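You operate a simulated robot arm through the tools that you are given. There is no shell and no other tool. Be economical: measure what you need, move in short steps, check, and stop when the job is done.

The job below is to be done with a simulated two-armed robot. You get a single attempt, and the scene is never put back.

Task
Pick up the spare roller with one hand, pass it to the other hand and put it on the shelf under the wrap table. Set down upright: spare roller.
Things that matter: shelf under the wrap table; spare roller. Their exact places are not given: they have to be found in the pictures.

It is judged by the outcome, as a careful person would: the job done as asked, and still so three seconds after it is handed in. It fails if anything else is knocked over, pushed out of place, dropped, spilled or broken.

Robot
Two 7-joint arms with two-finger parallel grippers on one trunk, on a base that drives. Base frame: it is fixed to the floor where the robot stands at the start and does not move with it; the origin is under the middle of the robot, x ahead of it, y to its left, z up; the surface under the hand at the start is at about z = 740. Lengths are in mm, angles in rad, forces in N, time in s.
The left shoulder is at the start at [50, 165, 1055], the right one opposite. With the tool pointing down near the work surface each hand reaches from about 220 to 700 mm from the robot's upright axis, wherever it stands, measured 20 degrees to its own side. Places, roughly: shelf under the wrap table [700, 400, 300]. Payload 3.91 kg a hand.
The TCP of each hand is the grasp point between the finger pads, 30 mm short of the fingertips. In the tool frame z runs along the fingers and y along their closing line. The gripper opens to 110 mm. The fingers are 20 mm wide and 10 mm thick; the gripper's body (48 by 112 mm) begins 55 mm behind the TCP.
Orientation is that of the tool frame in the base frame, as [roll, pitch, yaw] about the fixed x, y, z axes, in that order (R = Rz(yaw) Ry(pitch) Rx(roll)). With the fingers straight down and closing along the base's y, the tool's x points along the base's -x, its y along +y and its z along -z.

Tools
- The arms move only by the tool arm_command. It takes "left_rows", "right_rows" or both (then of equal length, played together; a hand with none holds still); each is a list of rows, each a list of 6 numbers: the shift along the base's x, y, z in mm, then the turn, a rotation vector about the base's x, y, z in rad. In form: [[dx, dy, dz, rx, ry, rz], ...]. A call has 1 to 12 rows; each row shifts and turns the commanded pose from where the row before left it. "left_hand" and "right_hand" are, for a hand that has rows, the finger opening in mm, from 0 to 110, set as the call begins (left out, the last holds). A row lasts 0.2 s, in which the tool goes at most 50 mm and 0.15 rad; a call with a longer step from one row to the next is refused whole, and so is a gripper value outside its range. A pose out of reach is approached as far as the arm can. The call stops where the force on the tool passes 40 N (or 10 N more than at its start, if that is more) or the arm is blocked; 0.2 s more then pass. Each finger travels about 45 mm/s and halts on what it meets, pressing with about 42 N; the grip force reading is that of the motor and also rises with nothing between the fingers. The clock runs only during rows and for 0.2 s after the last one: add rows that do not move to give the fingers time. The reply holds the time, the measured pose of the TCP, the force on the tool along the base axes, the opening and the grip force, in the units named above and with some noise, with the torque about the TCP (base axes, N m) and any sound that the robot's microphone picked up, and new pictures: "show" is both (left out), scene, wrist or none (wrist: the cameras of the hands that moved).
- Cameras (640 x 400 px; columns grow to the right, rows downward): "scene" is now at [104.9, 32.1, 1212.8]; the picture's right is [0.41, -0.91, 0.00], its down [-0.62, -0.28, -0.73] and it looks along [0.67, 0.30, -0.68] (base axes); focal length 214 px, centre (320, 200). "left" rides on the left gripper at [72, -17, -103] in its tool frame; the picture's right is [0.23, 0.97, 0.00], its down [-0.76, 0.18, -0.62] and it looks along [-0.61, 0.14, 0.78] (tool axes); focal length 222 px, centre (320, 200). "right" rides on the right gripper at [72, 17, -103] in its tool frame; the picture's right is [-0.23, 0.97, 0.00], its down [-0.76, -0.18, -0.62] and it looks along [-0.61, -0.14, 0.78] (tool axes); focal length 222 px, centre (320, 200).
- move_column(by): slides the trunk up (or, below 0, down) by that many mm; the arms and the scene camera ride with it, the base frame stays. It gives what a move gives, with no picture.
- drive_base(legs): drives the robot by 1 to 6 legs, each [ahead, left, turn to the left] in mm, mm and rad, along the robot's own axes; the way and the turn of a leg run together, so that a leg with both is an arc; at most 1500 mm and 3.142 rad a leg. The arms and the cameras ride along, it lands a little off, and it stops where it bumps. It gives what a move gives, and a new picture of the scene camera.
- head_to(pan, tilt): turns the head with the scene camera to pan (to the left, within 1.396 rad either way) and tilt (down, from -0.506 to 1.204), counted from straight ahead of the robot. It gives what a move gives, and a new picture of the scene camera.
- pixel_to_xyz(camera, pixels): for up to 12 pixels [column, row] of the newest picture of that camera ("zoom" is the newest enlarged one), the place [x, y, z] in the base frame of the surface seen there, good to about 2 mm. The clock stands still meanwhile.
- inspect(camera, box): a new picture of the part [left, top, right, bottom] of that camera's present view, enlarged. The clock stands still meanwhile.
- finish_job(): hands the job in; it is judged then, once.

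Keep the steps short. Do not move on a guess: measure, check each grasp and each placing, and mend mistakes. In all there are 80 turns and 260 pictures (those below and enlarged ones count). Leave the grippers open and the arms clear of the work at the hand-in unless told otherwise, and finish with a single line.

The tools are called after "Request:" as name(argument=value, ...) on one line, values as JSON. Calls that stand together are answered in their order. arm_command: Moves the arms, as the interface text tells. Its arguments: {"type":"object","properties":{"left_rows":{"type":"array"},"left_hand":{"type":"number"},"right_rows":{"type":"array"},"right_hand":{"type":"number"},"show":{"type":"string","enum":["both","scene","wrist","none"]}},"required":[]} The other tools are called the same way: move_column (by) slides the trunk up or down; drive_base (legs) drives the base; head_to (pan, tilt) turns the head that bears the scene camera; pixel_to_xyz (camera, pixels) gives the place of the surface under pixels of a picture; inspect (camera, box) takes an enlarged picture of a part of a camera's view; finish_job () hands the job in.

At the start:

```text
time: 0.0
left_position: [282.4, 305.6, 1062.4]
left_orientation: [-3.141, -0.001, -3.14]
left_contact_force: [-0.7, -0.3, -0.9]
left_ft_torque: [0.0, 0.04, 0.02]
left_width: 110.3
left_finger_force: 0.2
right_position: [415.6, -18.3, 1019.8]
right_orientation: [3.141, 0.0, 3.141]
right_contact_force: [0.3, 0.1, -0.4]
right_ft_torque: [-0.01, 0.02, 0.0]
right_width: 109.8
right_finger_force: 0.0
trunk travel left (down, up): [-275.0, 228.0]
robot x, y, heading: [-2.7, 3.3, -0.004]
head pan, tilt: [0.426, 0.752]
```

scene: 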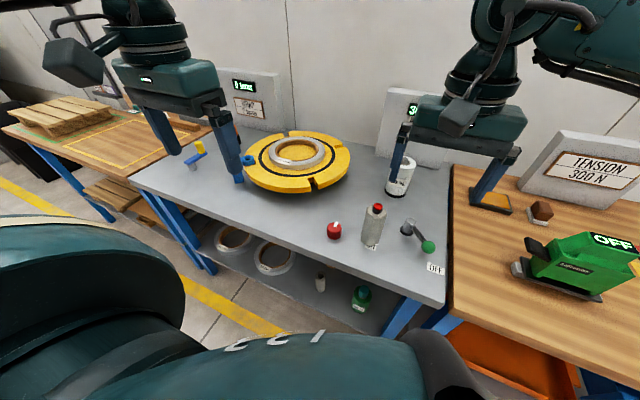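
right: 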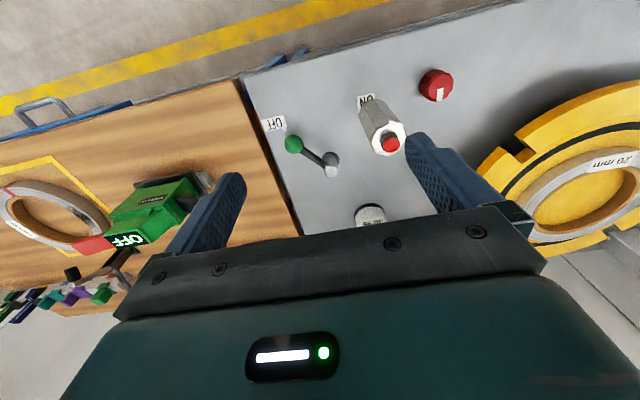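
left: 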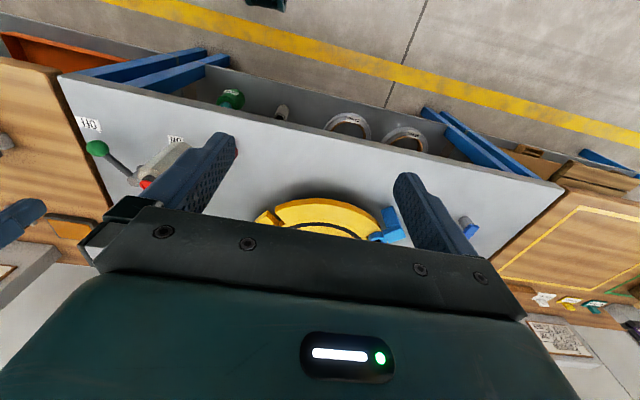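

I see a white labelled cylinder near (400,178) and a grey post with a red top at (373,225). I'll enlarge both, and the shelf, to tell what they are.

Request:
inspect(camera="scene", box=[320, 130, 480, 290])

Request:
inspect(camera="scene", box=[180, 210, 420, 340])

Request:
inspect(camera="right", box=[240, 50, 480, 230])

```text
2.50 times, centred on (400, 210) of scene
```

zoom: 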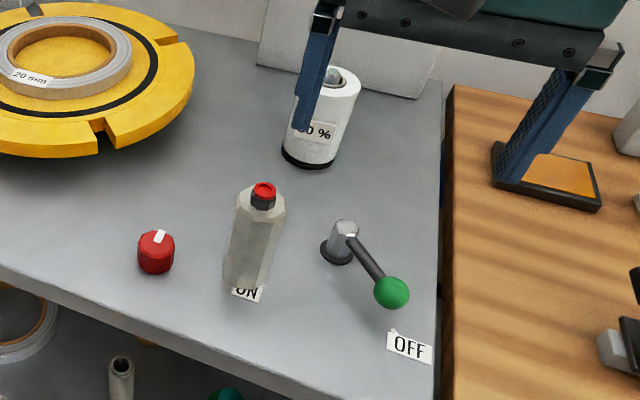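

```text
2.67 times, centred on (300, 275) of scene
```

zoom: 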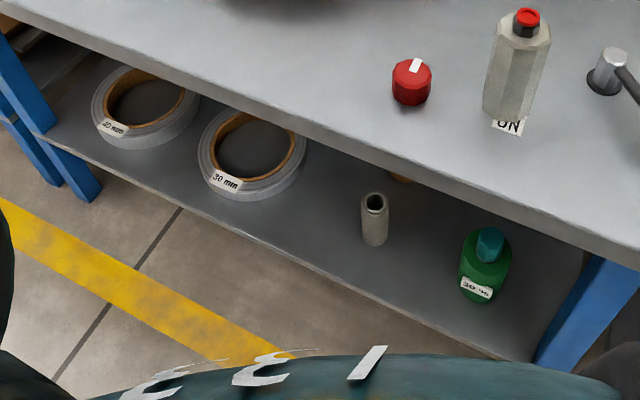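

```text
2.22 times, centred on (360, 140) of right
```

zoom: 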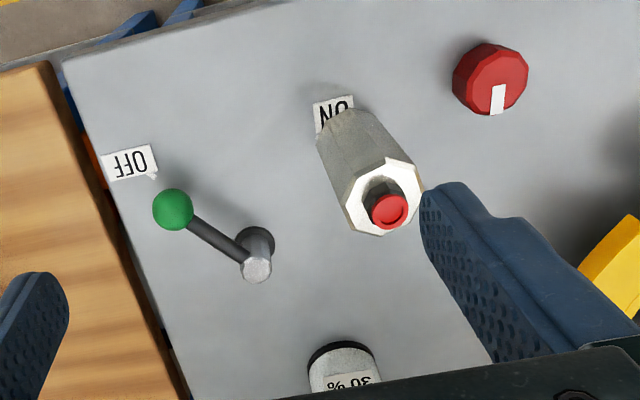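

Not yet certain which one is the roller. I'll look around to the right and left for other candidates.

Request:
head_to(pan=-0.5, tilt=0.7)

Request:
head_to(pan=1.1, tilt=0.7)

```text
time: 1.2
left_position: [283.9, 306.6, 1063.3]
left_orientation: [3.141, 0.0, -3.141]
left_contact_force: [0.4, 0.6, 0.4]
left_ft_torque: [0.03, -0.01, -0.01]
left_width: 110.0
left_finger_force: 0.1
right_position: [415.2, -18.3, 1019.1]
right_orientation: [-3.141, 0.0, -3.141]
right_contact_force: [0.1, 0.2, -0.5]
right_ft_torque: [0.04, -0.02, 0.02]
right_width: 110.0
right_finger_force: 0.1
trunk travel left (down, up): [-275.0, 228.0]
robot x, y, heading: [0.1, 1.3, -0.001]
head pan, tilt: [-0.499, 0.7]
```

scene: 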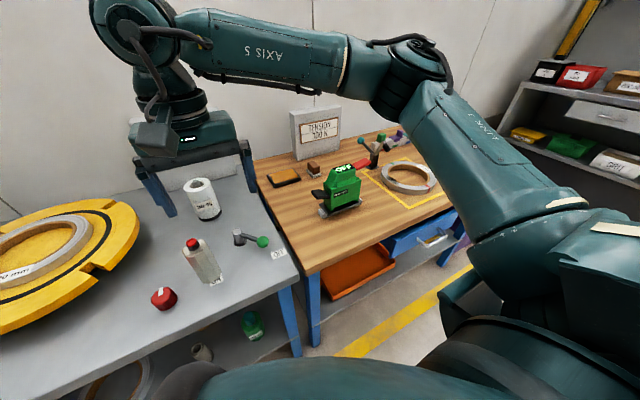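

```text
time: 2.9
left_position: [283.2, 306.5, 1064.0]
left_orientation: [3.14, -0.001, 3.141]
left_contact_force: [0.4, -0.8, 0.3]
left_ft_torque: [-0.01, 0.05, 0.0]
left_width: 110.1
left_finger_force: 0.0
right_position: [416.0, -17.8, 1019.7]
right_orientation: [-3.14, 0.0, 3.141]
right_contact_force: [-0.1, 0.0, -0.4]
right_ft_torque: [-0.05, 0.02, 0.02]
right_width: 110.0
right_finger_force: 0.0
trunk travel left (down, up): [-275.0, 228.0]
robot x, y, heading: [-0.1, 1.0, 0.002]
head pan, tilt: [1.1, 0.7]
```

scene: 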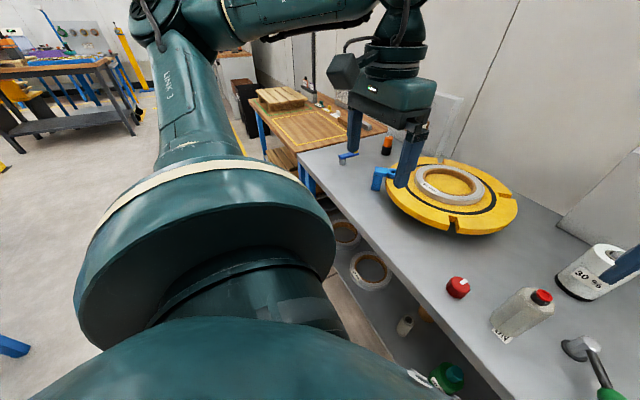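

The octagonal post and the small tube on the shelf are both still possible. I'll enlarge each from this view.

Request:
inspect(camera="scene", box=[370, 260, 570, 400])

Request:
inspect(camera="scene", box=[330, 120, 430, 200])

Request:
head_to(pan=0.3, tilt=1.0)

```text
2.86 times, centred on (470, 330) of scene
```

zoom: 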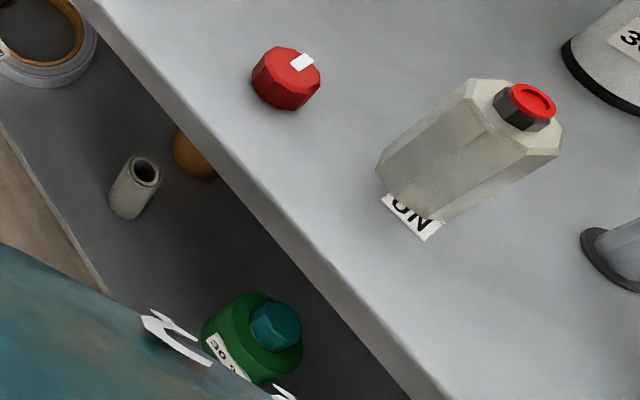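

```text
5.00 times, centred on (380, 160) of scene
```

zoom: 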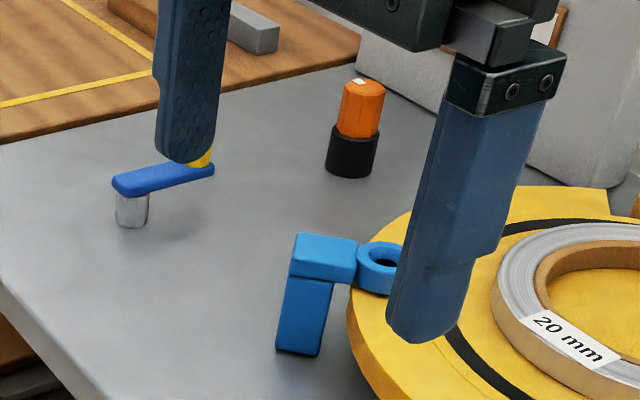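

```text
time: 4.0
left_position: [284.1, 305.2, 1062.2]
left_orientation: [3.141, 0.002, 3.141]
left_contact_force: [0.1, 0.5, 0.4]
left_ft_torque: [-0.03, -0.03, 0.0]
left_width: 110.3
left_finger_force: 0.1
right_position: [415.9, -18.9, 1020.0]
right_orientation: [3.14, -0.001, -3.141]
right_contact_force: [0.5, 0.2, 0.2]
right_ft_torque: [-0.02, 0.0, -0.02]
right_width: 109.7
right_finger_force: 0.1
trunk travel left (down, up): [-275.0, 228.0]
robot x, y, heading: [-0.6, 2.5, 0.001]
head pan, tilt: [0.3, 1.0]
```

scene: 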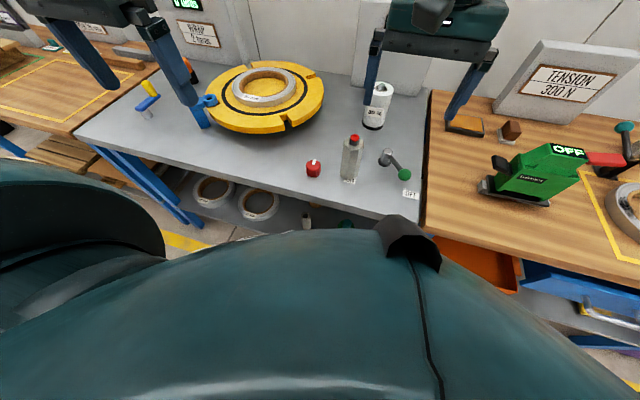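

I'll enlarge the white cylinder, the post, and the green shelf item to read their labels.

Request:
inspect(camera="scene", box=[345, 70, 405, 110])

Request:
inspect(camera="scene", box=[320, 75, 440, 215])

Request:
inspect(camera="right", box=[340, 185, 400, 225])

Request:
inspect(camera="left", box=[60, 70, 300, 220])

```text
10.00 times, centred on (375, 90) of scene
```

zoom: 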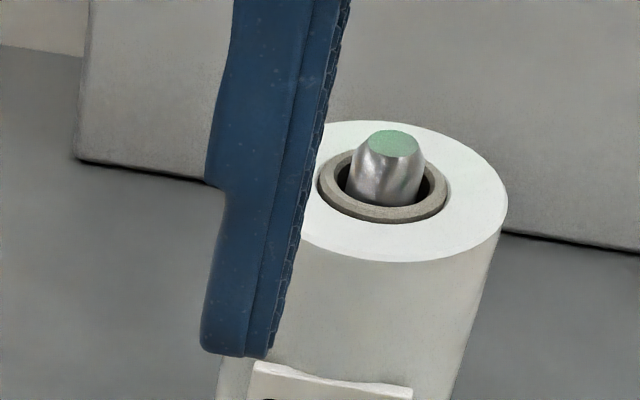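

```text
2.86 times, centred on (380, 145) of scene
```

zoom: 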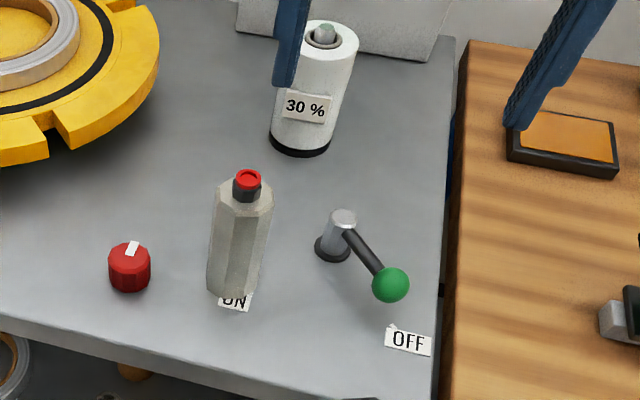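

```text
10.00 times, centred on (370, 205) of right
```

zoom: 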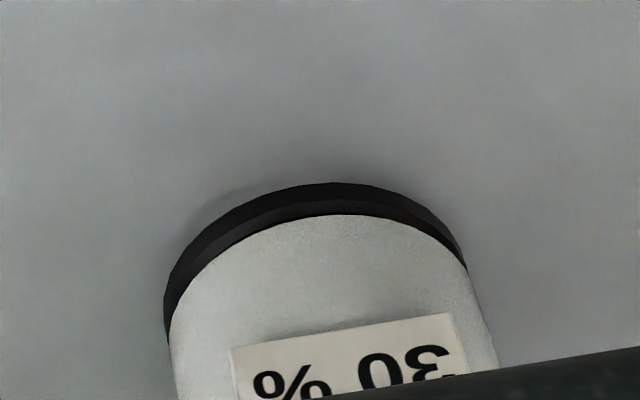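

```text
2.67 times, centred on (180, 145) of left
```

zoom: 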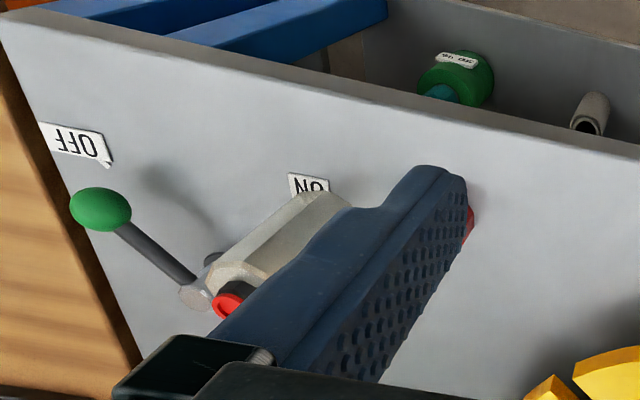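

The white one is a film roll on a spindle. I'll check the neighbouring benches for anything more like a roller before choosing.

Request:
head_to(pan=-0.7, tilt=0.6)

Request:
inspect(camera="scene", box=[150, 100, 400, 280])

Request:
inspect(camera="scene", box=[400, 20, 640, 230])

Request:
head_to(pan=0.8, tilt=0.5)

Request:
inspect(camera="scene", box=[80, 100, 330, 270])

```text
time: 5.3
left_position: [283.0, 306.4, 1063.1]
left_orientation: [3.141, 0.001, -3.141]
left_contact_force: [-0.7, 0.0, 0.0]
left_ft_torque: [0.03, 0.0, 0.01]
left_width: 110.1
left_finger_force: 0.0
right_position: [415.5, -18.2, 1019.9]
right_orientation: [3.141, 0.0, -3.142]
right_contact_force: [1.3, 0.5, -0.4]
right_ft_torque: [-0.01, -0.01, 0.0]
right_width: 110.0
right_finger_force: 0.1
trunk travel left (down, up): [-275.0, 228.0]
robot x, y, heading: [-1.6, 0.9, -0.002]
head pan, tilt: [-0.7, 0.6]
```

scene: 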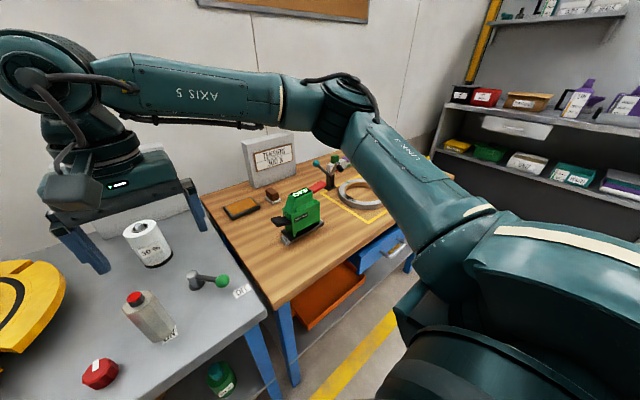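

```text
2.22 times, centred on (275, 190) of scene
```

zoom: 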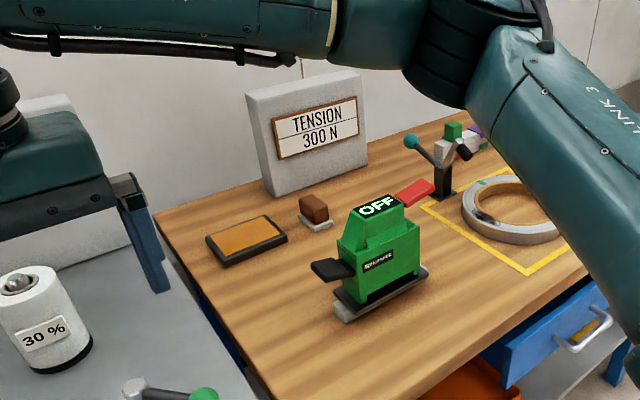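

```text
1.90 times, centred on (520, 125) of scene
```

zoom: 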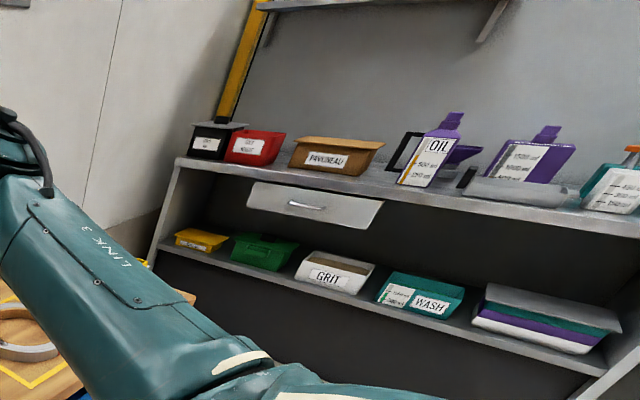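

```text
time: 6.9
left_position: [281.2, 305.0, 1062.2]
left_orientation: [-3.142, 0.0, 3.14]
left_contact_force: [0.8, 0.1, 0.8]
left_ft_torque: [0.0, 0.01, 0.0]
left_width: 110.1
left_finger_force: 0.1
right_position: [416.1, -18.9, 1019.4]
right_orientation: [-3.141, 0.0, -3.141]
right_contact_force: [0.3, 0.4, 0.5]
right_ft_torque: [0.02, 0.01, 0.02]
right_width: 109.9
right_finger_force: 0.1
trunk travel left (down, up): [-275.0, 228.0]
robot x, y, heading: [-0.1, -2.3, -0.009]
head pan, tilt: [0.799, 0.499]
```

scene: 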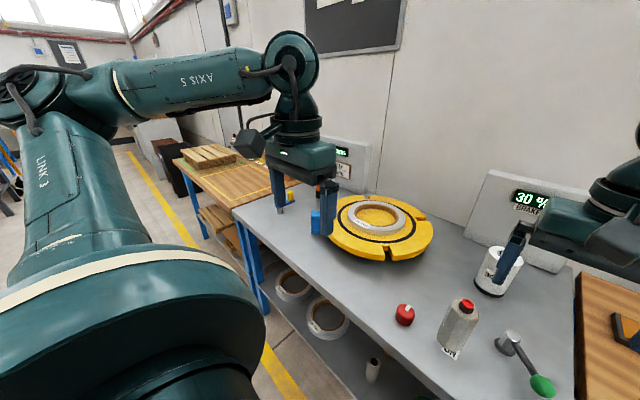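

```text
2.35 times, centred on (205, 185) of scene
```

zoom: 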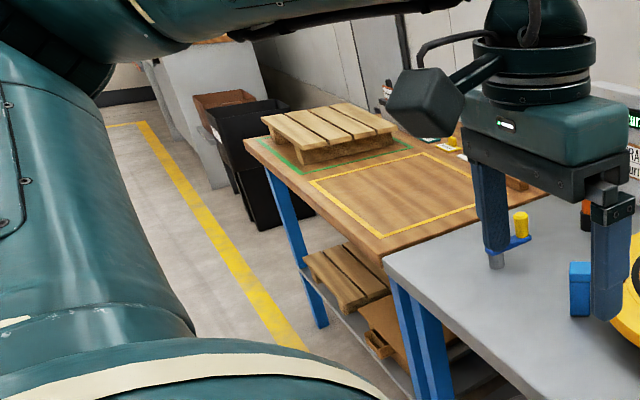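

The panel reads "30 % BRAKE", so the white cylinder and the red knob belong to the machine. The octagonal body with an axle stub and red end is the only loose upright item on the table, so I take it as the spare roller. Next I measure it.

Request:
head_to(pan=0.43, tilt=0.75)

Request:
inspect(camera="scene", box=[320, 180, 440, 255])

```text
time: 7.7
left_position: [282.6, 305.5, 1062.2]
left_orientation: [-3.141, -0.001, -3.142]
left_contact_force: [-1.0, 0.2, -0.3]
left_ft_torque: [-0.01, -0.02, -0.03]
left_width: 110.1
left_finger_force: 0.1
right_position: [415.8, -16.9, 1019.8]
right_orientation: [-3.14, 0.0, 3.141]
right_contact_force: [0.7, -0.3, -0.1]
right_ft_torque: [0.0, -0.01, -0.01]
right_width: 110.3
right_finger_force: 0.0
trunk travel left (down, up): [-275.0, 228.0]
robot x, y, heading: [-0.8, -1.4, 0.005]
head pan, tilt: [0.429, 0.75]
```

scene: 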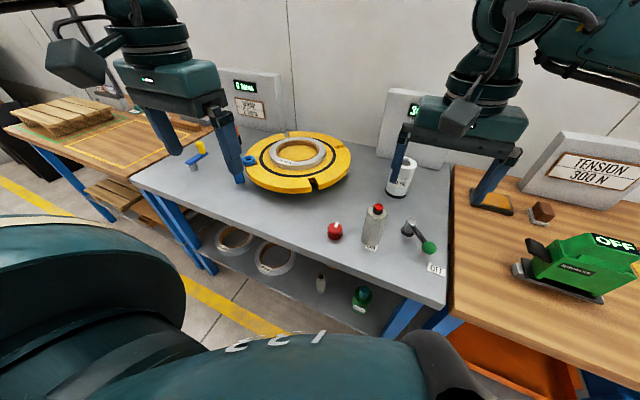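

```text
5.33 times, centred on (380, 218) of scene
```

zoom: 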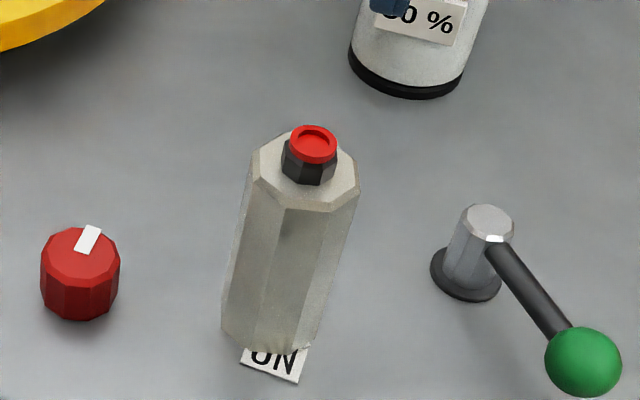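

Measuring roller points in the zoom (cap 314,143; shoulder edges; base edges), then knob, lever and film roll.

Request:
pixel_to_xyz(camera="zoom", pixels=[[314, 145], [265, 165], [345, 195], [286, 203], [258, 340], [268, 344], [226, 325], [80, 245], [488, 220], [585, 355], [420, 75], [180, 200]])

Request:
pixel_to_xyz(camera="scene", pixels=[[320, 290], [361, 297], [320, 277], [340, 315], [300, 300], [290, 315], [240, 285], [340, 283], [430, 300], [140, 185], [255, 236], [385, 318]])

```text
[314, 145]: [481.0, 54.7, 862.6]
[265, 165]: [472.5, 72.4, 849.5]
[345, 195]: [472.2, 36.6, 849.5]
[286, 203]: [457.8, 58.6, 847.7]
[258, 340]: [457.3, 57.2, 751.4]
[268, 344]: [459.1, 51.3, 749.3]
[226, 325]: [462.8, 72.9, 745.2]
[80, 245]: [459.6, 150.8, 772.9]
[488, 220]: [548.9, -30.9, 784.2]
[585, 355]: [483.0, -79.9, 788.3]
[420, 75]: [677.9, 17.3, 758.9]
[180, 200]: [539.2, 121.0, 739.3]
```

```text
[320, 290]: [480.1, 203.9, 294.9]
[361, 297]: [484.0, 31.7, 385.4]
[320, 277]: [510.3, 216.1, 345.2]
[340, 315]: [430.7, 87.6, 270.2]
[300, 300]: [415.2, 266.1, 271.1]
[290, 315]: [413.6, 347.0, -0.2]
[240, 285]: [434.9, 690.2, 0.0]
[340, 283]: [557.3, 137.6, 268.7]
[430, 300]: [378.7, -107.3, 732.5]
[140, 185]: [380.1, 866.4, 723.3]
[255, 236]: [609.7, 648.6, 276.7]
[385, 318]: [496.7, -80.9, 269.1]
```

Readings: the roller axis is at about (481, 55), its body runs from z 741 to 850, and the cap top is at 863. The body is about 44 mm across. The shelf top is at z ≈ 270 and its front edge at x ≈ 412. The table front edge is at x ≈ 380.

Plan: the right hand takes the roller top-down by its upper body. The left hand then takes its lower body with the tool pitched forward, and sets it on the shelf. First I bring the right hand above the roller.

Request:
arm_command(right_rows=[[33, 36, 0, 0, 0, 0], [32, 37, 0, 0, 0, 0], [0, 0, -30, 0, 0, 0], [0, 0, -30, 0, 0, 0], [0, 0, -20, 0, 0, 0]], right_hand=110)

```text
time: 8.9
left_position: [282.1, 304.2, 1063.0]
left_orientation: [3.141, -0.001, -3.141]
left_contact_force: [-0.1, 0.2, 0.8]
left_ft_torque: [0.03, -0.01, -0.02]
left_width: 110.0
left_finger_force: 0.1
right_position: [480.1, 53.2, 938.4]
right_orientation: [3.14, -0.001, -3.141]
right_contact_force: [0.5, 0.3, -0.2]
right_ft_torque: [-0.01, -0.02, 0.0]
right_width: 110.1
right_finger_force: 0.1
trunk travel left (down, up): [-275.0, 228.0]
robot x, y, heading: [-2.4, -3.3, -0.006]
head pan, tilt: [0.429, 0.75]
```

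scene: 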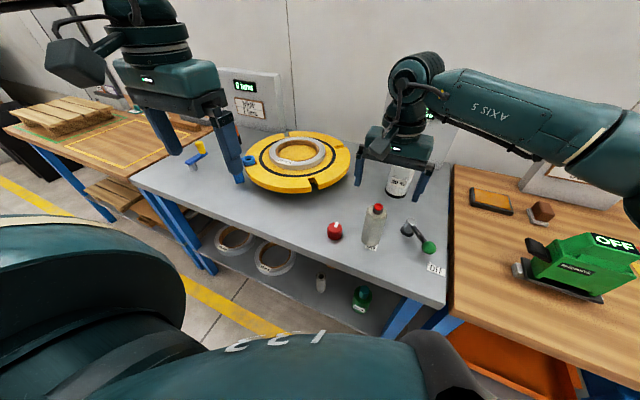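
right: 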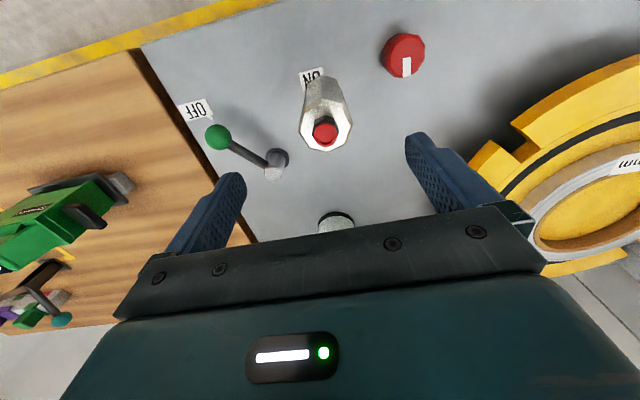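

The roller sits between the fingers. I'll confirm its axis from the wrist view (cap at 325,133, shoulder rims).

Request:
pixel_to_xyz(camera="right", pixels=[[325, 133], [305, 126], [346, 122], [332, 149], [275, 165]])

```text
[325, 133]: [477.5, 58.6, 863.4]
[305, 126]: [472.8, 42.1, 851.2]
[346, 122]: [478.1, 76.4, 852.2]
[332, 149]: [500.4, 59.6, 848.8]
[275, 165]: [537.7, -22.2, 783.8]
```

The axis is about (479, 57). I'll lower 93 mm to TCP z ≈ 845, with a 3 mm shift left.

Request:
arm_command(right_rows=[[0, 3, -30, 0, 0, 0], [0, 0, -30, 0, 0, 0], [0, 0, -20, 0, 0, 0], [0, 0, -13, 0, 0, 0]])

Request:
inspect(camera="scene", box=[320, 150, 460, 270])

```text
time: 9.9
left_position: [282.9, 305.4, 1061.5]
left_orientation: [3.141, 0.001, -3.141]
left_contact_force: [0.1, 0.4, 1.3]
left_ft_torque: [-0.03, 0.0, 0.02]
left_width: 109.9
left_finger_force: 0.1
right_position: [479.7, 56.6, 846.0]
right_orientation: [-3.141, 0.0, -3.141]
right_contact_force: [0.0, 0.1, 0.0]
right_ft_torque: [0.02, 0.0, 0.0]
right_width: 109.8
right_finger_force: 0.1
trunk travel left (down, up): [-275.0, 228.0]
robot x, y, heading: [1.4, -2.0, -0.004]
head pan, tilt: [0.429, 0.75]
```

scene: 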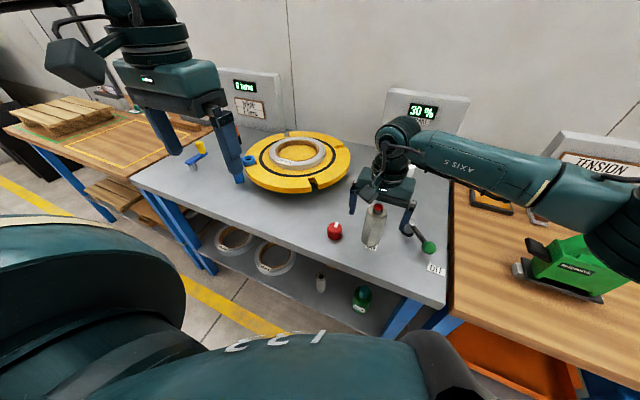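
right: 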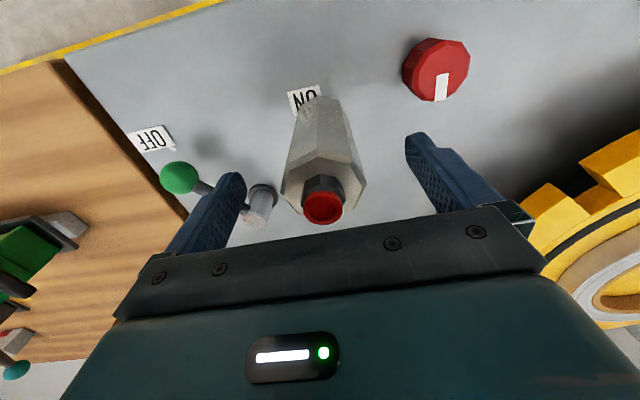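

```text
3.33 times, centred on (390, 210) of scene
```

zoom: 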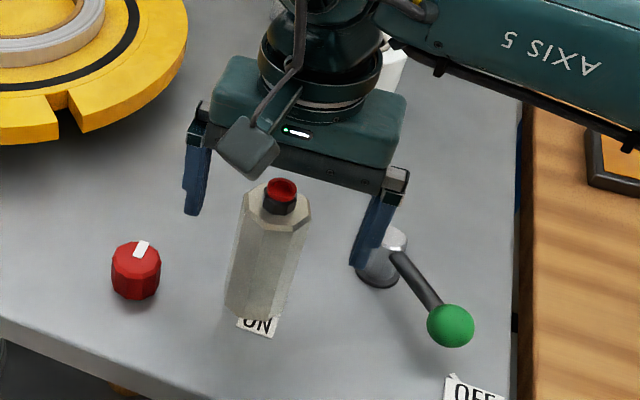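

The midpoint of the fingertips coincides with the roller body. I close the right hand slowly, with still rows.

Request:
arm_command(right_rows=[[0, 0, 0, 0, 0, 0], [0, 0, 0, 0, 0, 0], [0, 0, 0, 0, 0, 0], [0, 0, 0, 0, 0, 0], [0, 0, 0, 0, 0, 0], [0, 0, 0, 0, 0, 0]], right_hand=30)

```text
time: 11.3
left_position: [282.1, 305.1, 1062.2]
left_orientation: [-3.141, 0.0, 3.141]
left_contact_force: [0.6, -0.3, 1.1]
left_ft_torque: [0.02, 0.02, 0.02]
left_width: 110.0
left_finger_force: 0.0
right_position: [480.6, 55.2, 846.4]
right_orientation: [-3.141, 0.001, -3.141]
right_contact_force: [0.6, 2.5, 0.1]
right_ft_torque: [0.07, -0.01, -0.01]
right_width: 49.1
right_finger_force: 41.5
trunk travel left (down, up): [-275.0, 228.0]
robot x, y, heading: [2.1, -1.6, 0.003]
head pan, tilt: [0.429, 0.75]
```

scene: 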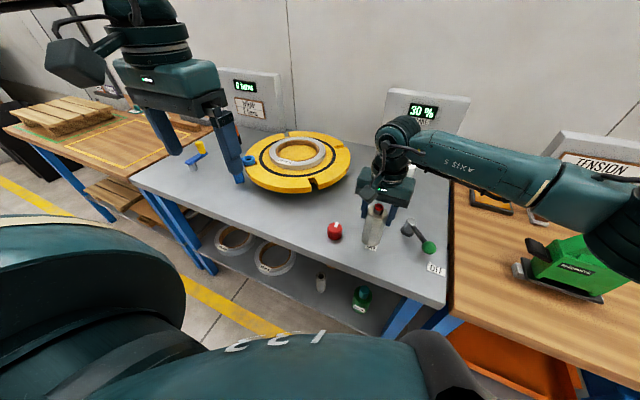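
right: 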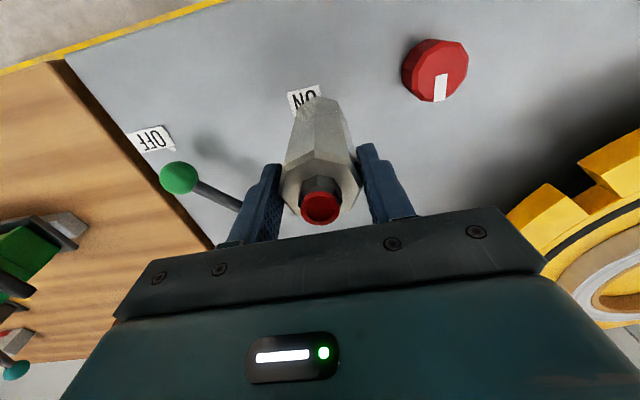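

It is gripped at 49 mm with 41.5 N. I lift a little to see whether it comes free and what it weighs.

Request:
arm_command(right_rows=[[0, 0, 5, 0, 0, 0], [0, 0, 10, 0, 0, 0], [0, 0, 15, 0, 0, 0], [0, 0, 0, 0, 0, 0]])

Request:
inspect(camera="scene", box=[320, 150, 460, 270])

```text
time: 12.3
left_position: [283.5, 305.8, 1062.9]
left_orientation: [-3.14, 0.0, -3.141]
left_contact_force: [-0.1, -0.8, 0.3]
left_ft_torque: [0.01, -0.01, 0.01]
left_width: 110.1
left_finger_force: 0.2
right_position: [481.6, 55.5, 875.8]
right_orientation: [3.141, -0.001, 3.141]
right_contact_force: [0.6, -0.7, -4.6]
right_ft_torque: [-0.01, 0.02, 0.03]
right_width: 49.4
right_finger_force: 41.5
trunk travel left (down, up): [-275.0, 228.0]
robot x, y, heading: [0.4, -0.8, -0.0]
head pan, tilt: [0.429, 0.75]
```

scene: 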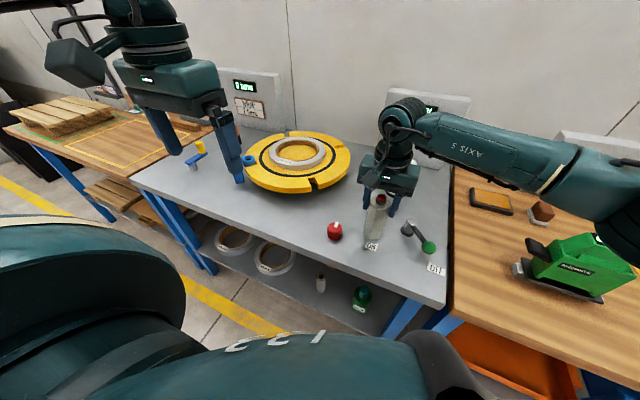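
right: 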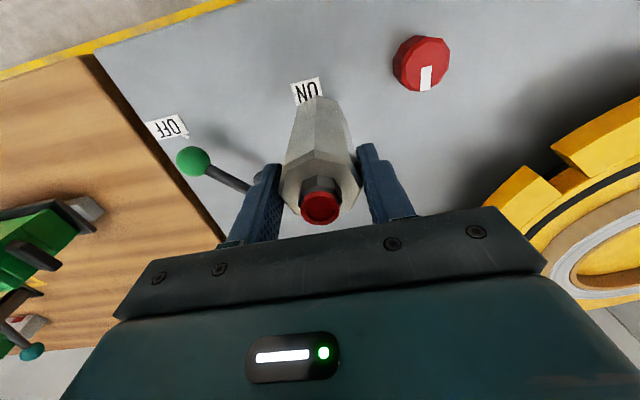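

```text
3.33 times, centred on (390, 210) of scene
```

zoom: 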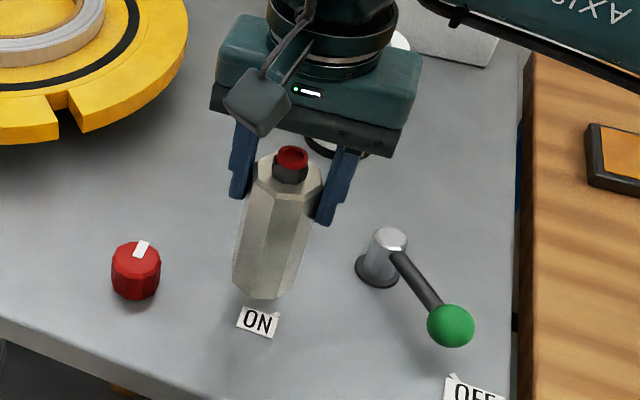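

The roller is free and weighs about 0.47 kg. Next, together: the right hand goes to the handover place (520, 100, 1000), and the left hand pitches forward 60° from straight down, still well to the left.

Request:
arm_command(right_rows=[[0, 0, 30, 0, 0, 0], [0, 0, 30, 0, 0, 0], [9, 10, 30, 0, 0, 0], [10, 12, 34, 0, 0, 0], [10, 12, 0, 0, 0, 0], [10, 11, 0, 0, 0, 0], [0, 0, 0, 0, 0, 0]], left_rows=[[17, -8, -10, 0, -0.15, 0], [17, -8, -10, 0, -0.15, 0], [17, -8, -10, 0, -0.15, 0], [17, -8, -10, 0, -0.15, 0], [17, -8, -10, 0, -0.15, 0], [17, -8, -10, 0, -0.15, 0], [17, -8, -6, 0, -0.147, 0]], left_hand=110)

```text
time: 13.9
left_position: [435.9, 253.7, 1009.8]
left_orientation: [-3.138, 1.044, -3.139]
left_contact_force: [0.7, 0.2, 0.3]
left_ft_torque: [0.04, 0.03, 0.01]
left_width: 110.1
left_finger_force: 0.1
left hand out of reach, approached as far as the arm can: row 5, 6, 7
right_position: [519.7, 103.1, 1002.1]
right_orientation: [3.141, 0.001, 3.141]
right_contact_force: [0.3, -0.1, -4.5]
right_ft_torque: [0.01, -0.02, 0.02]
right_width: 49.4
right_finger_force: 42.1
trunk travel left (down, up): [-275.0, 228.0]
robot x, y, heading: [-0.1, -1.5, -0.003]
head pan, tilt: [0.429, 0.75]
```

scene: 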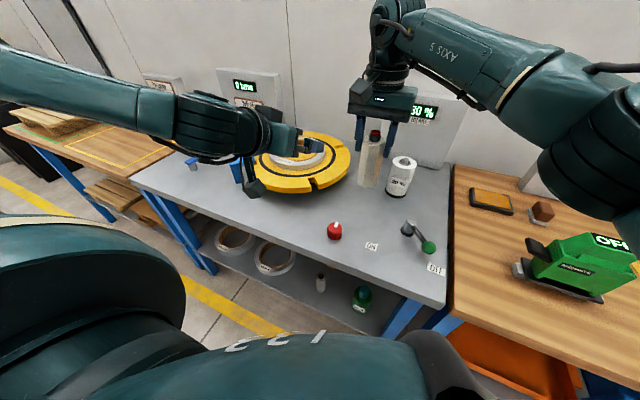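
right: 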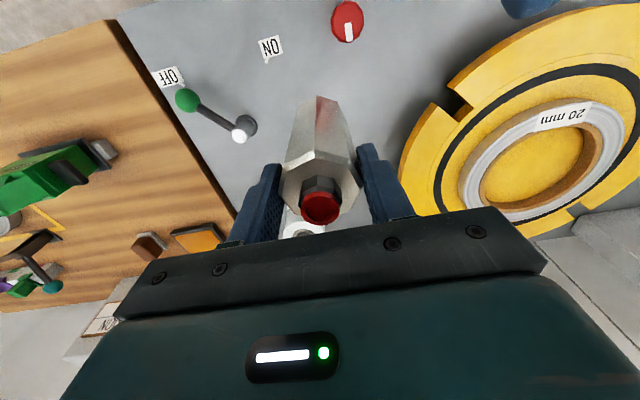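
left: 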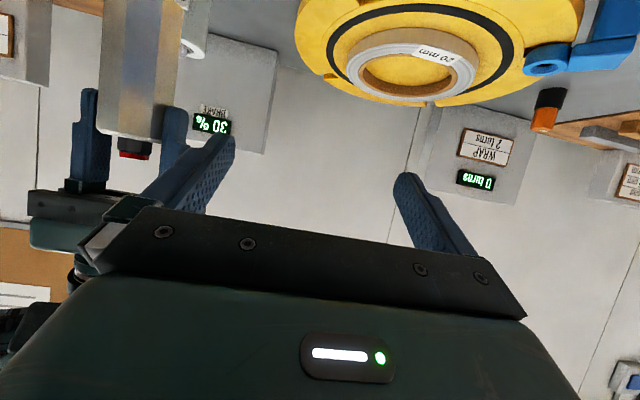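

The left arm is too folded at that spot: it stopped at x = 436. I'll shift the handover place farther out, with the right hand to (570, 103, 960), and bring the left hand forward and down, still off to the side.

Request:
arm_command(right_rows=[[17, 0, -14, 0, 0, 0], [17, 0, -14, 0, 0, 0], [16, 0, -14, 0, 0, 0], [0, 0, 0, 0, 0, 0]], left_rows=[[15, 0, -20, 0, 0, 0], [15, 0, -20, 0, 0, 0], [10, 0, -20, 0, 0, 0], [0, 0, 0, 0, 0, 0]], show="scene")

```text
time: 14.9
left_position: [475.4, 253.8, 950.6]
left_orientation: [3.141, 1.046, -3.141]
left_contact_force: [0.8, 0.5, 0.3]
left_ft_torque: [0.01, 0.01, -0.03]
left_width: 110.2
left_finger_force: 0.0
right_position: [556.2, 96.9, 964.2]
right_orientation: [3.14, 0.003, 3.141]
right_contact_force: [-0.7, -0.2, -4.6]
right_ft_torque: [0.0, 0.0, -0.02]
right_width: 48.9
right_finger_force: 42.4
right hand out of reach, approached as far as the arm can: row 2, 3
trunk travel left (down, up): [-275.0, 228.0]
robot x, y, heading: [-4.0, 0.5, -0.0]
head pan, tilt: [0.429, 0.75]
```

scene: 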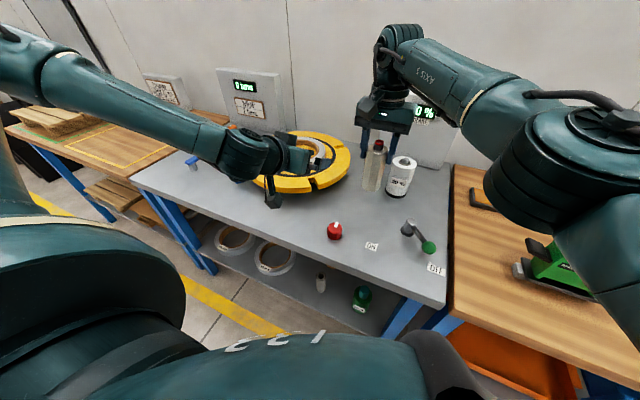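

The right hand settled at (556, 97, 964), so the roller bottom is at z ≈ 860. I now slide the left hand sideways to (477, 97, 945), 90 mm short of the roller along its tool axis.

Request:
arm_command(left_rows=[[0, -40, -2, 0, 0, 0], [0, -40, -2, 0, 0, 0], [1, -40, -1, 0, 0, 0], [0, -36, 0, 0, 0, 0], [0, 0, 0, 0, 0, 0]])

```text
time: 16.1
left_position: [477.1, 104.5, 946.5]
left_orientation: [-3.141, 1.046, 3.14]
left_contact_force: [0.1, 0.6, 1.2]
left_ft_torque: [0.01, -0.01, -0.01]
left_width: 110.1
left_finger_force: 0.0
left hand out of reach, approached as far as the arm can: row 4
right_position: [556.5, 96.6, 963.6]
right_orientation: [3.138, 0.003, 3.142]
right_contact_force: [0.3, -0.4, -5.3]
right_ft_torque: [0.03, 0.02, 0.01]
right_width: 49.2
right_finger_force: 41.7
trunk travel left (down, up): [-275.0, 228.0]
robot x, y, heading: [-1.5, -1.3, 0.001]
head pan, tilt: [0.429, 0.75]
```

scene: 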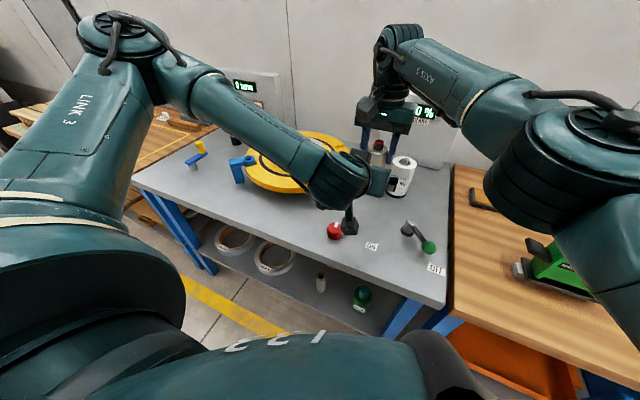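
left: 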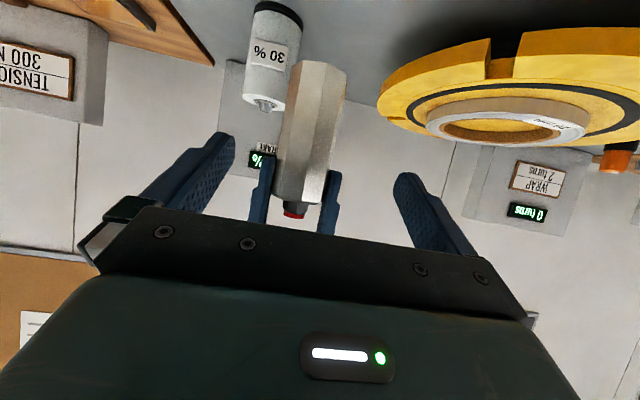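

The left hand sees the roller between its fingers. It is 8 mm off in y, which I correct as I advance along the tool axis, halfway first.

Request:
arm_command(left_rows=[[19, -3, -11, 0, 0, 0], [20, -4, -12, 0, 0, 0], [0, 0, 0, 0, 0, 0]])

Request:
inspect(camera="left", box=[200, 50, 440, 230])

```text
time: 16.9
left_position: [513.0, 115.5, 933.5]
left_orientation: [-3.141, 1.046, 3.141]
left_contact_force: [0.1, 0.3, -0.6]
left_ft_torque: [0.0, 0.02, 0.01]
left_width: 110.0
left_finger_force: 0.0
left hand out of reach, approached as far as the arm can: row 1, 2
right_position: [555.8, 95.7, 964.8]
right_orientation: [3.138, 0.002, 3.14]
right_contact_force: [0.3, 0.1, -5.2]
right_ft_torque: [0.0, -0.03, 0.02]
right_width: 49.0
right_finger_force: 42.1
trunk travel left (down, up): [-275.0, 228.0]
robot x, y, heading: [0.8, 1.6, 0.005]
head pan, tilt: [0.429, 0.75]
```

scene: 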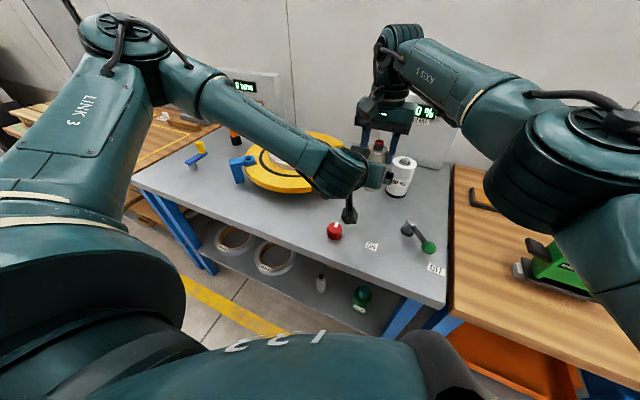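
left: 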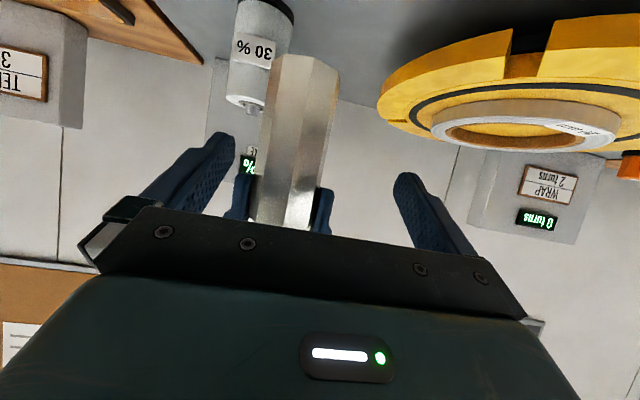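

```text
2.22 times, centred on (320, 140) of left
```

zoom: 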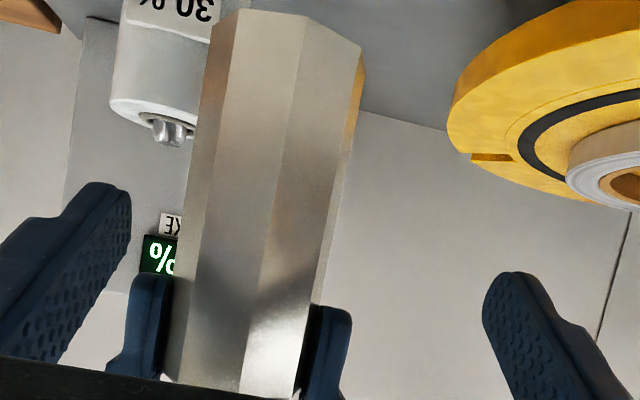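

The left arm reaches its limit crossing over squarely. Yawing its tool inward by about 0.6 rad is easier for the arm and also lines up with a facet of the octagon. I back off first, then yaw to a new approach point at (491, 140, 945).

Request:
arm_command(left_rows=[[-20, 5, 8, 0, 0, 0], [-20, 5, 8, 0, 0, 0], [5, 4, -1, 0, 0, -0.15], [5, 4, -1, 0, 0, -0.15], [4, 3, -1, 0, 0, -0.15], [4, 3, -1, 0, 0, -0.15], [0, 0, 0, 0, 0, 0]])

```text
time: 18.5
left_position: [490.5, 140.0, 945.0]
left_orientation: [3.141, 1.049, 2.541]
left_contact_force: [-0.6, 0.9, 0.6]
left_ft_torque: [-0.03, 0.0, 0.03]
left_width: 110.1
left_finger_force: 0.0
right_position: [555.9, 96.3, 964.7]
right_orientation: [3.14, 0.002, 3.141]
right_contact_force: [-1.5, 0.4, -4.5]
right_ft_torque: [0.02, 0.0, 0.0]
right_width: 49.2
right_finger_force: 42.1
trunk travel left (down, up): [-275.0, 228.0]
robot x, y, heading: [-3.2, -0.0, 0.004]
head pan, tilt: [0.429, 0.75]
```

scene: 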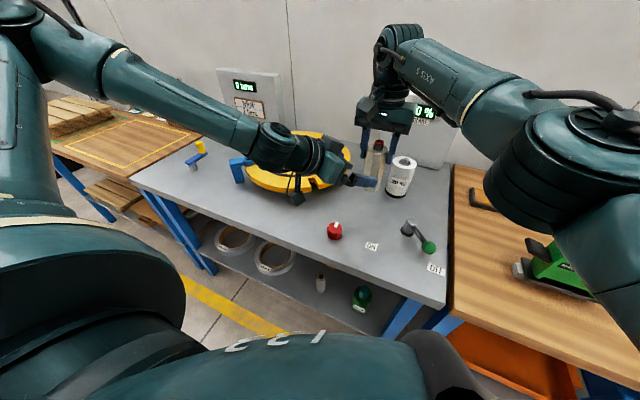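
left: 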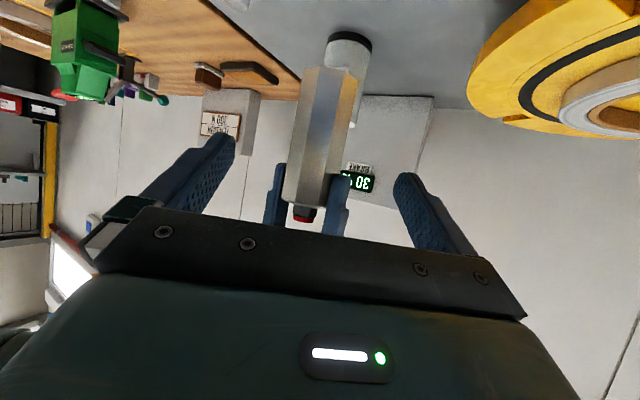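

It reached exactly, and a flat facet now faces the hand. I advance two-thirds of the 90 mm along the tool axis and check.

Request:
arm_command(left_rows=[[16, -11, -11, 0, 0, 0], [16, -11, -11, 0, 0, 0], [11, -7, -8, 0, 0, 0], [0, 0, 0, 0, 0, 0]], show="wrist")

Request:
inspect(camera="scene", box=[310, 90, 450, 230])

```text
time: 19.5
left_position: [532.1, 112.2, 913.3]
left_orientation: [-3.141, 1.047, 2.544]
left_contact_force: [-0.3, 0.3, 0.0]
left_ft_torque: [0.01, -0.02, -0.04]
left_width: 110.3
left_finger_force: 0.0
right_position: [555.1, 96.7, 964.5]
right_orientation: [3.139, 0.001, 3.141]
right_contact_force: [-0.8, -0.1, -4.7]
right_ft_torque: [0.0, 0.02, 0.03]
right_width: 49.0
right_finger_force: 42.1
trunk travel left (down, up): [-275.0, 228.0]
robot x, y, heading: [-2.2, -0.9, -0.004]
head pan, tilt: [0.429, 0.75]
```

left: 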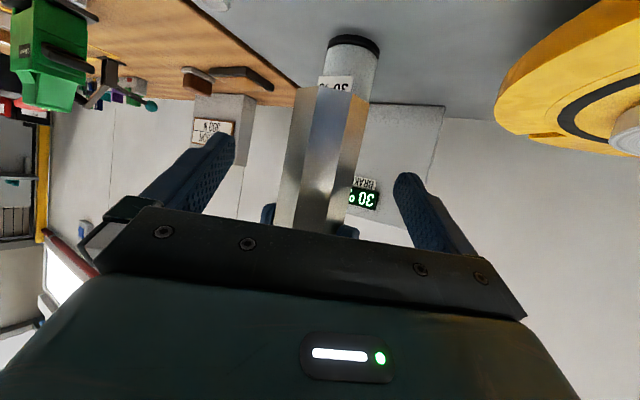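

```text
2.86 times, centred on (380, 160) of scene
```

zoom: 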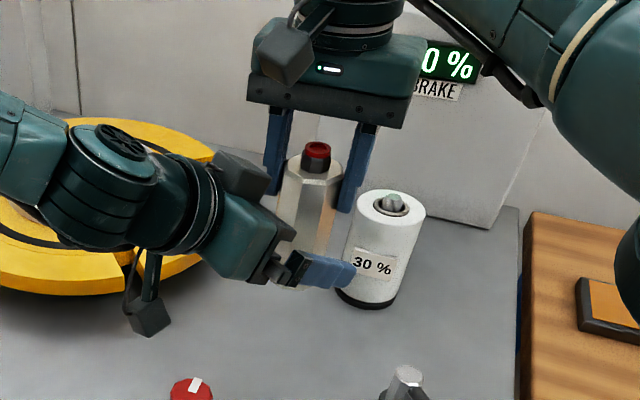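

All is as planned. I go the last step to (555, 97, 899), centred on the lower body.

Request:
arm_command(left_rows=[[11, -8, -7, 0, 0, 0], [11, -8, -7, 0, 0, 0], [0, 0, 0, 0, 0, 0]], show="wrist")

Request:
inspect(camera="scene", box=[330, 110, 430, 210])

```text
time: 20.3
left_position: [555.0, 95.1, 898.8]
left_orientation: [3.14, 1.045, 2.544]
left_contact_force: [-0.7, -0.9, 0.8]
left_ft_torque: [-0.02, 0.0, 0.0]
left_width: 109.8
left_finger_force: 0.1
right_position: [556.0, 96.3, 965.4]
right_orientation: [3.139, 0.002, 3.14]
right_contact_force: [-0.3, 0.4, -5.2]
right_ft_torque: [-0.03, 0.0, 0.01]
right_width: 49.0
right_finger_force: 42.1
trunk travel left (down, up): [-275.0, 228.0]
robot x, y, heading: [0.4, -0.1, -0.001]
head pan, tilt: [0.429, 0.75]
```

left: 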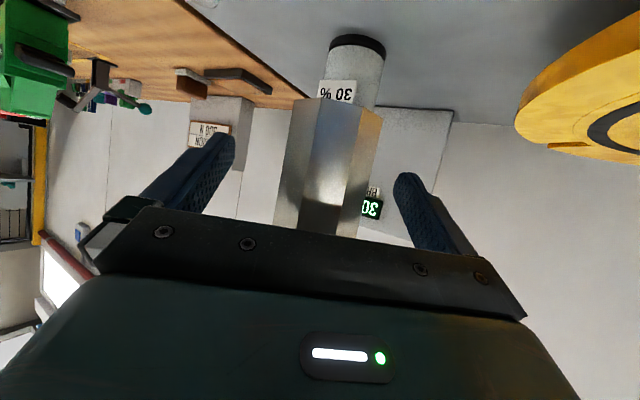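

```text
4.00 times, centred on (380, 160) of scene
```

zoom: 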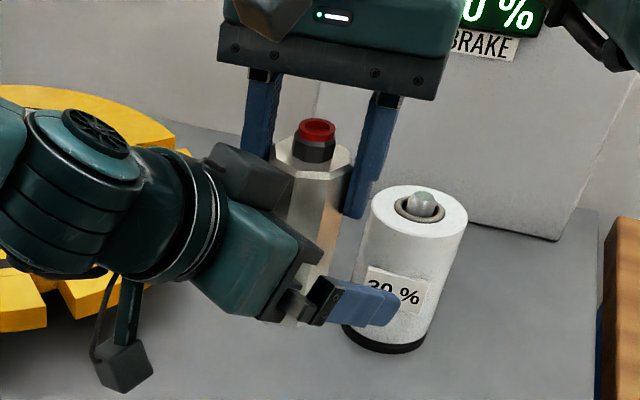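

The roller lies well inside the left fingers, and the right fingertips are above them. I close the left hand.

Request:
arm_command(left_rows=[[0, 0, 0, 0, 0, 0], [0, 0, 0, 0, 0, 0], [0, 0, 0, 0, 0, 0], [0, 0, 0, 0, 0, 0], [0, 0, 0, 0, 0, 0], [0, 0, 0, 0, 0, 0]], left_hand=30, show="wrist")

Request:
inspect(camera="scene", box=[330, 110, 430, 210])

```text
time: 21.7
left_position: [555.7, 96.5, 899.5]
left_orientation: [3.141, 1.045, 2.543]
left_contact_force: [3.8, 2.1, -0.5]
left_ft_torque: [0.22, 0.06, 0.22]
left_width: 47.3
left_finger_force: 42.3
right_position: [556.1, 96.2, 964.8]
right_orientation: [3.141, -0.001, -3.141]
right_contact_force: [-4.0, -2.1, -4.2]
right_ft_torque: [-0.43, 0.22, -0.19]
right_width: 49.2
right_finger_force: 42.5
trunk travel left (down, up): [-275.0, 228.0]
robot x, y, heading: [-2.7, -1.1, 0.002]
head pan, tilt: [0.429, 0.75]
```

left: 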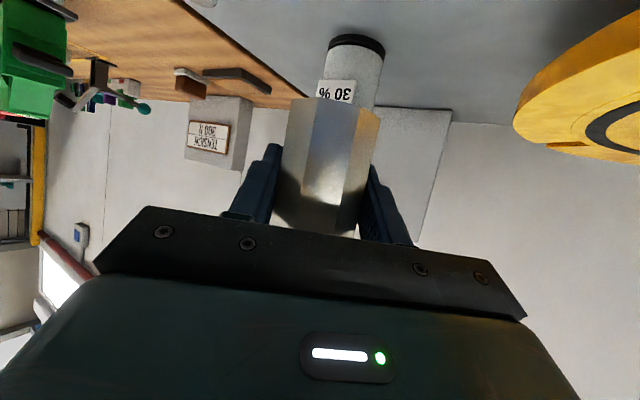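

```text
4.00 times, centred on (380, 160) of scene
```

zoom: 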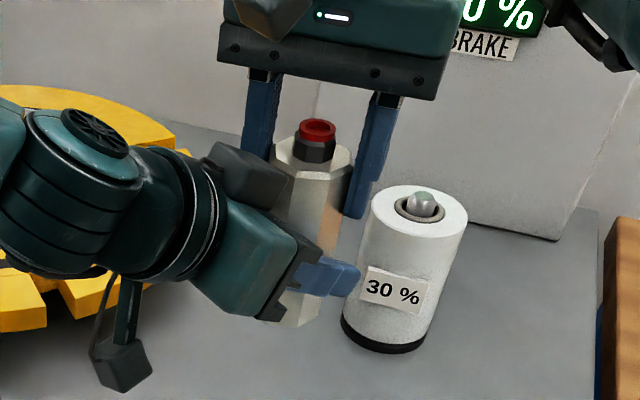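

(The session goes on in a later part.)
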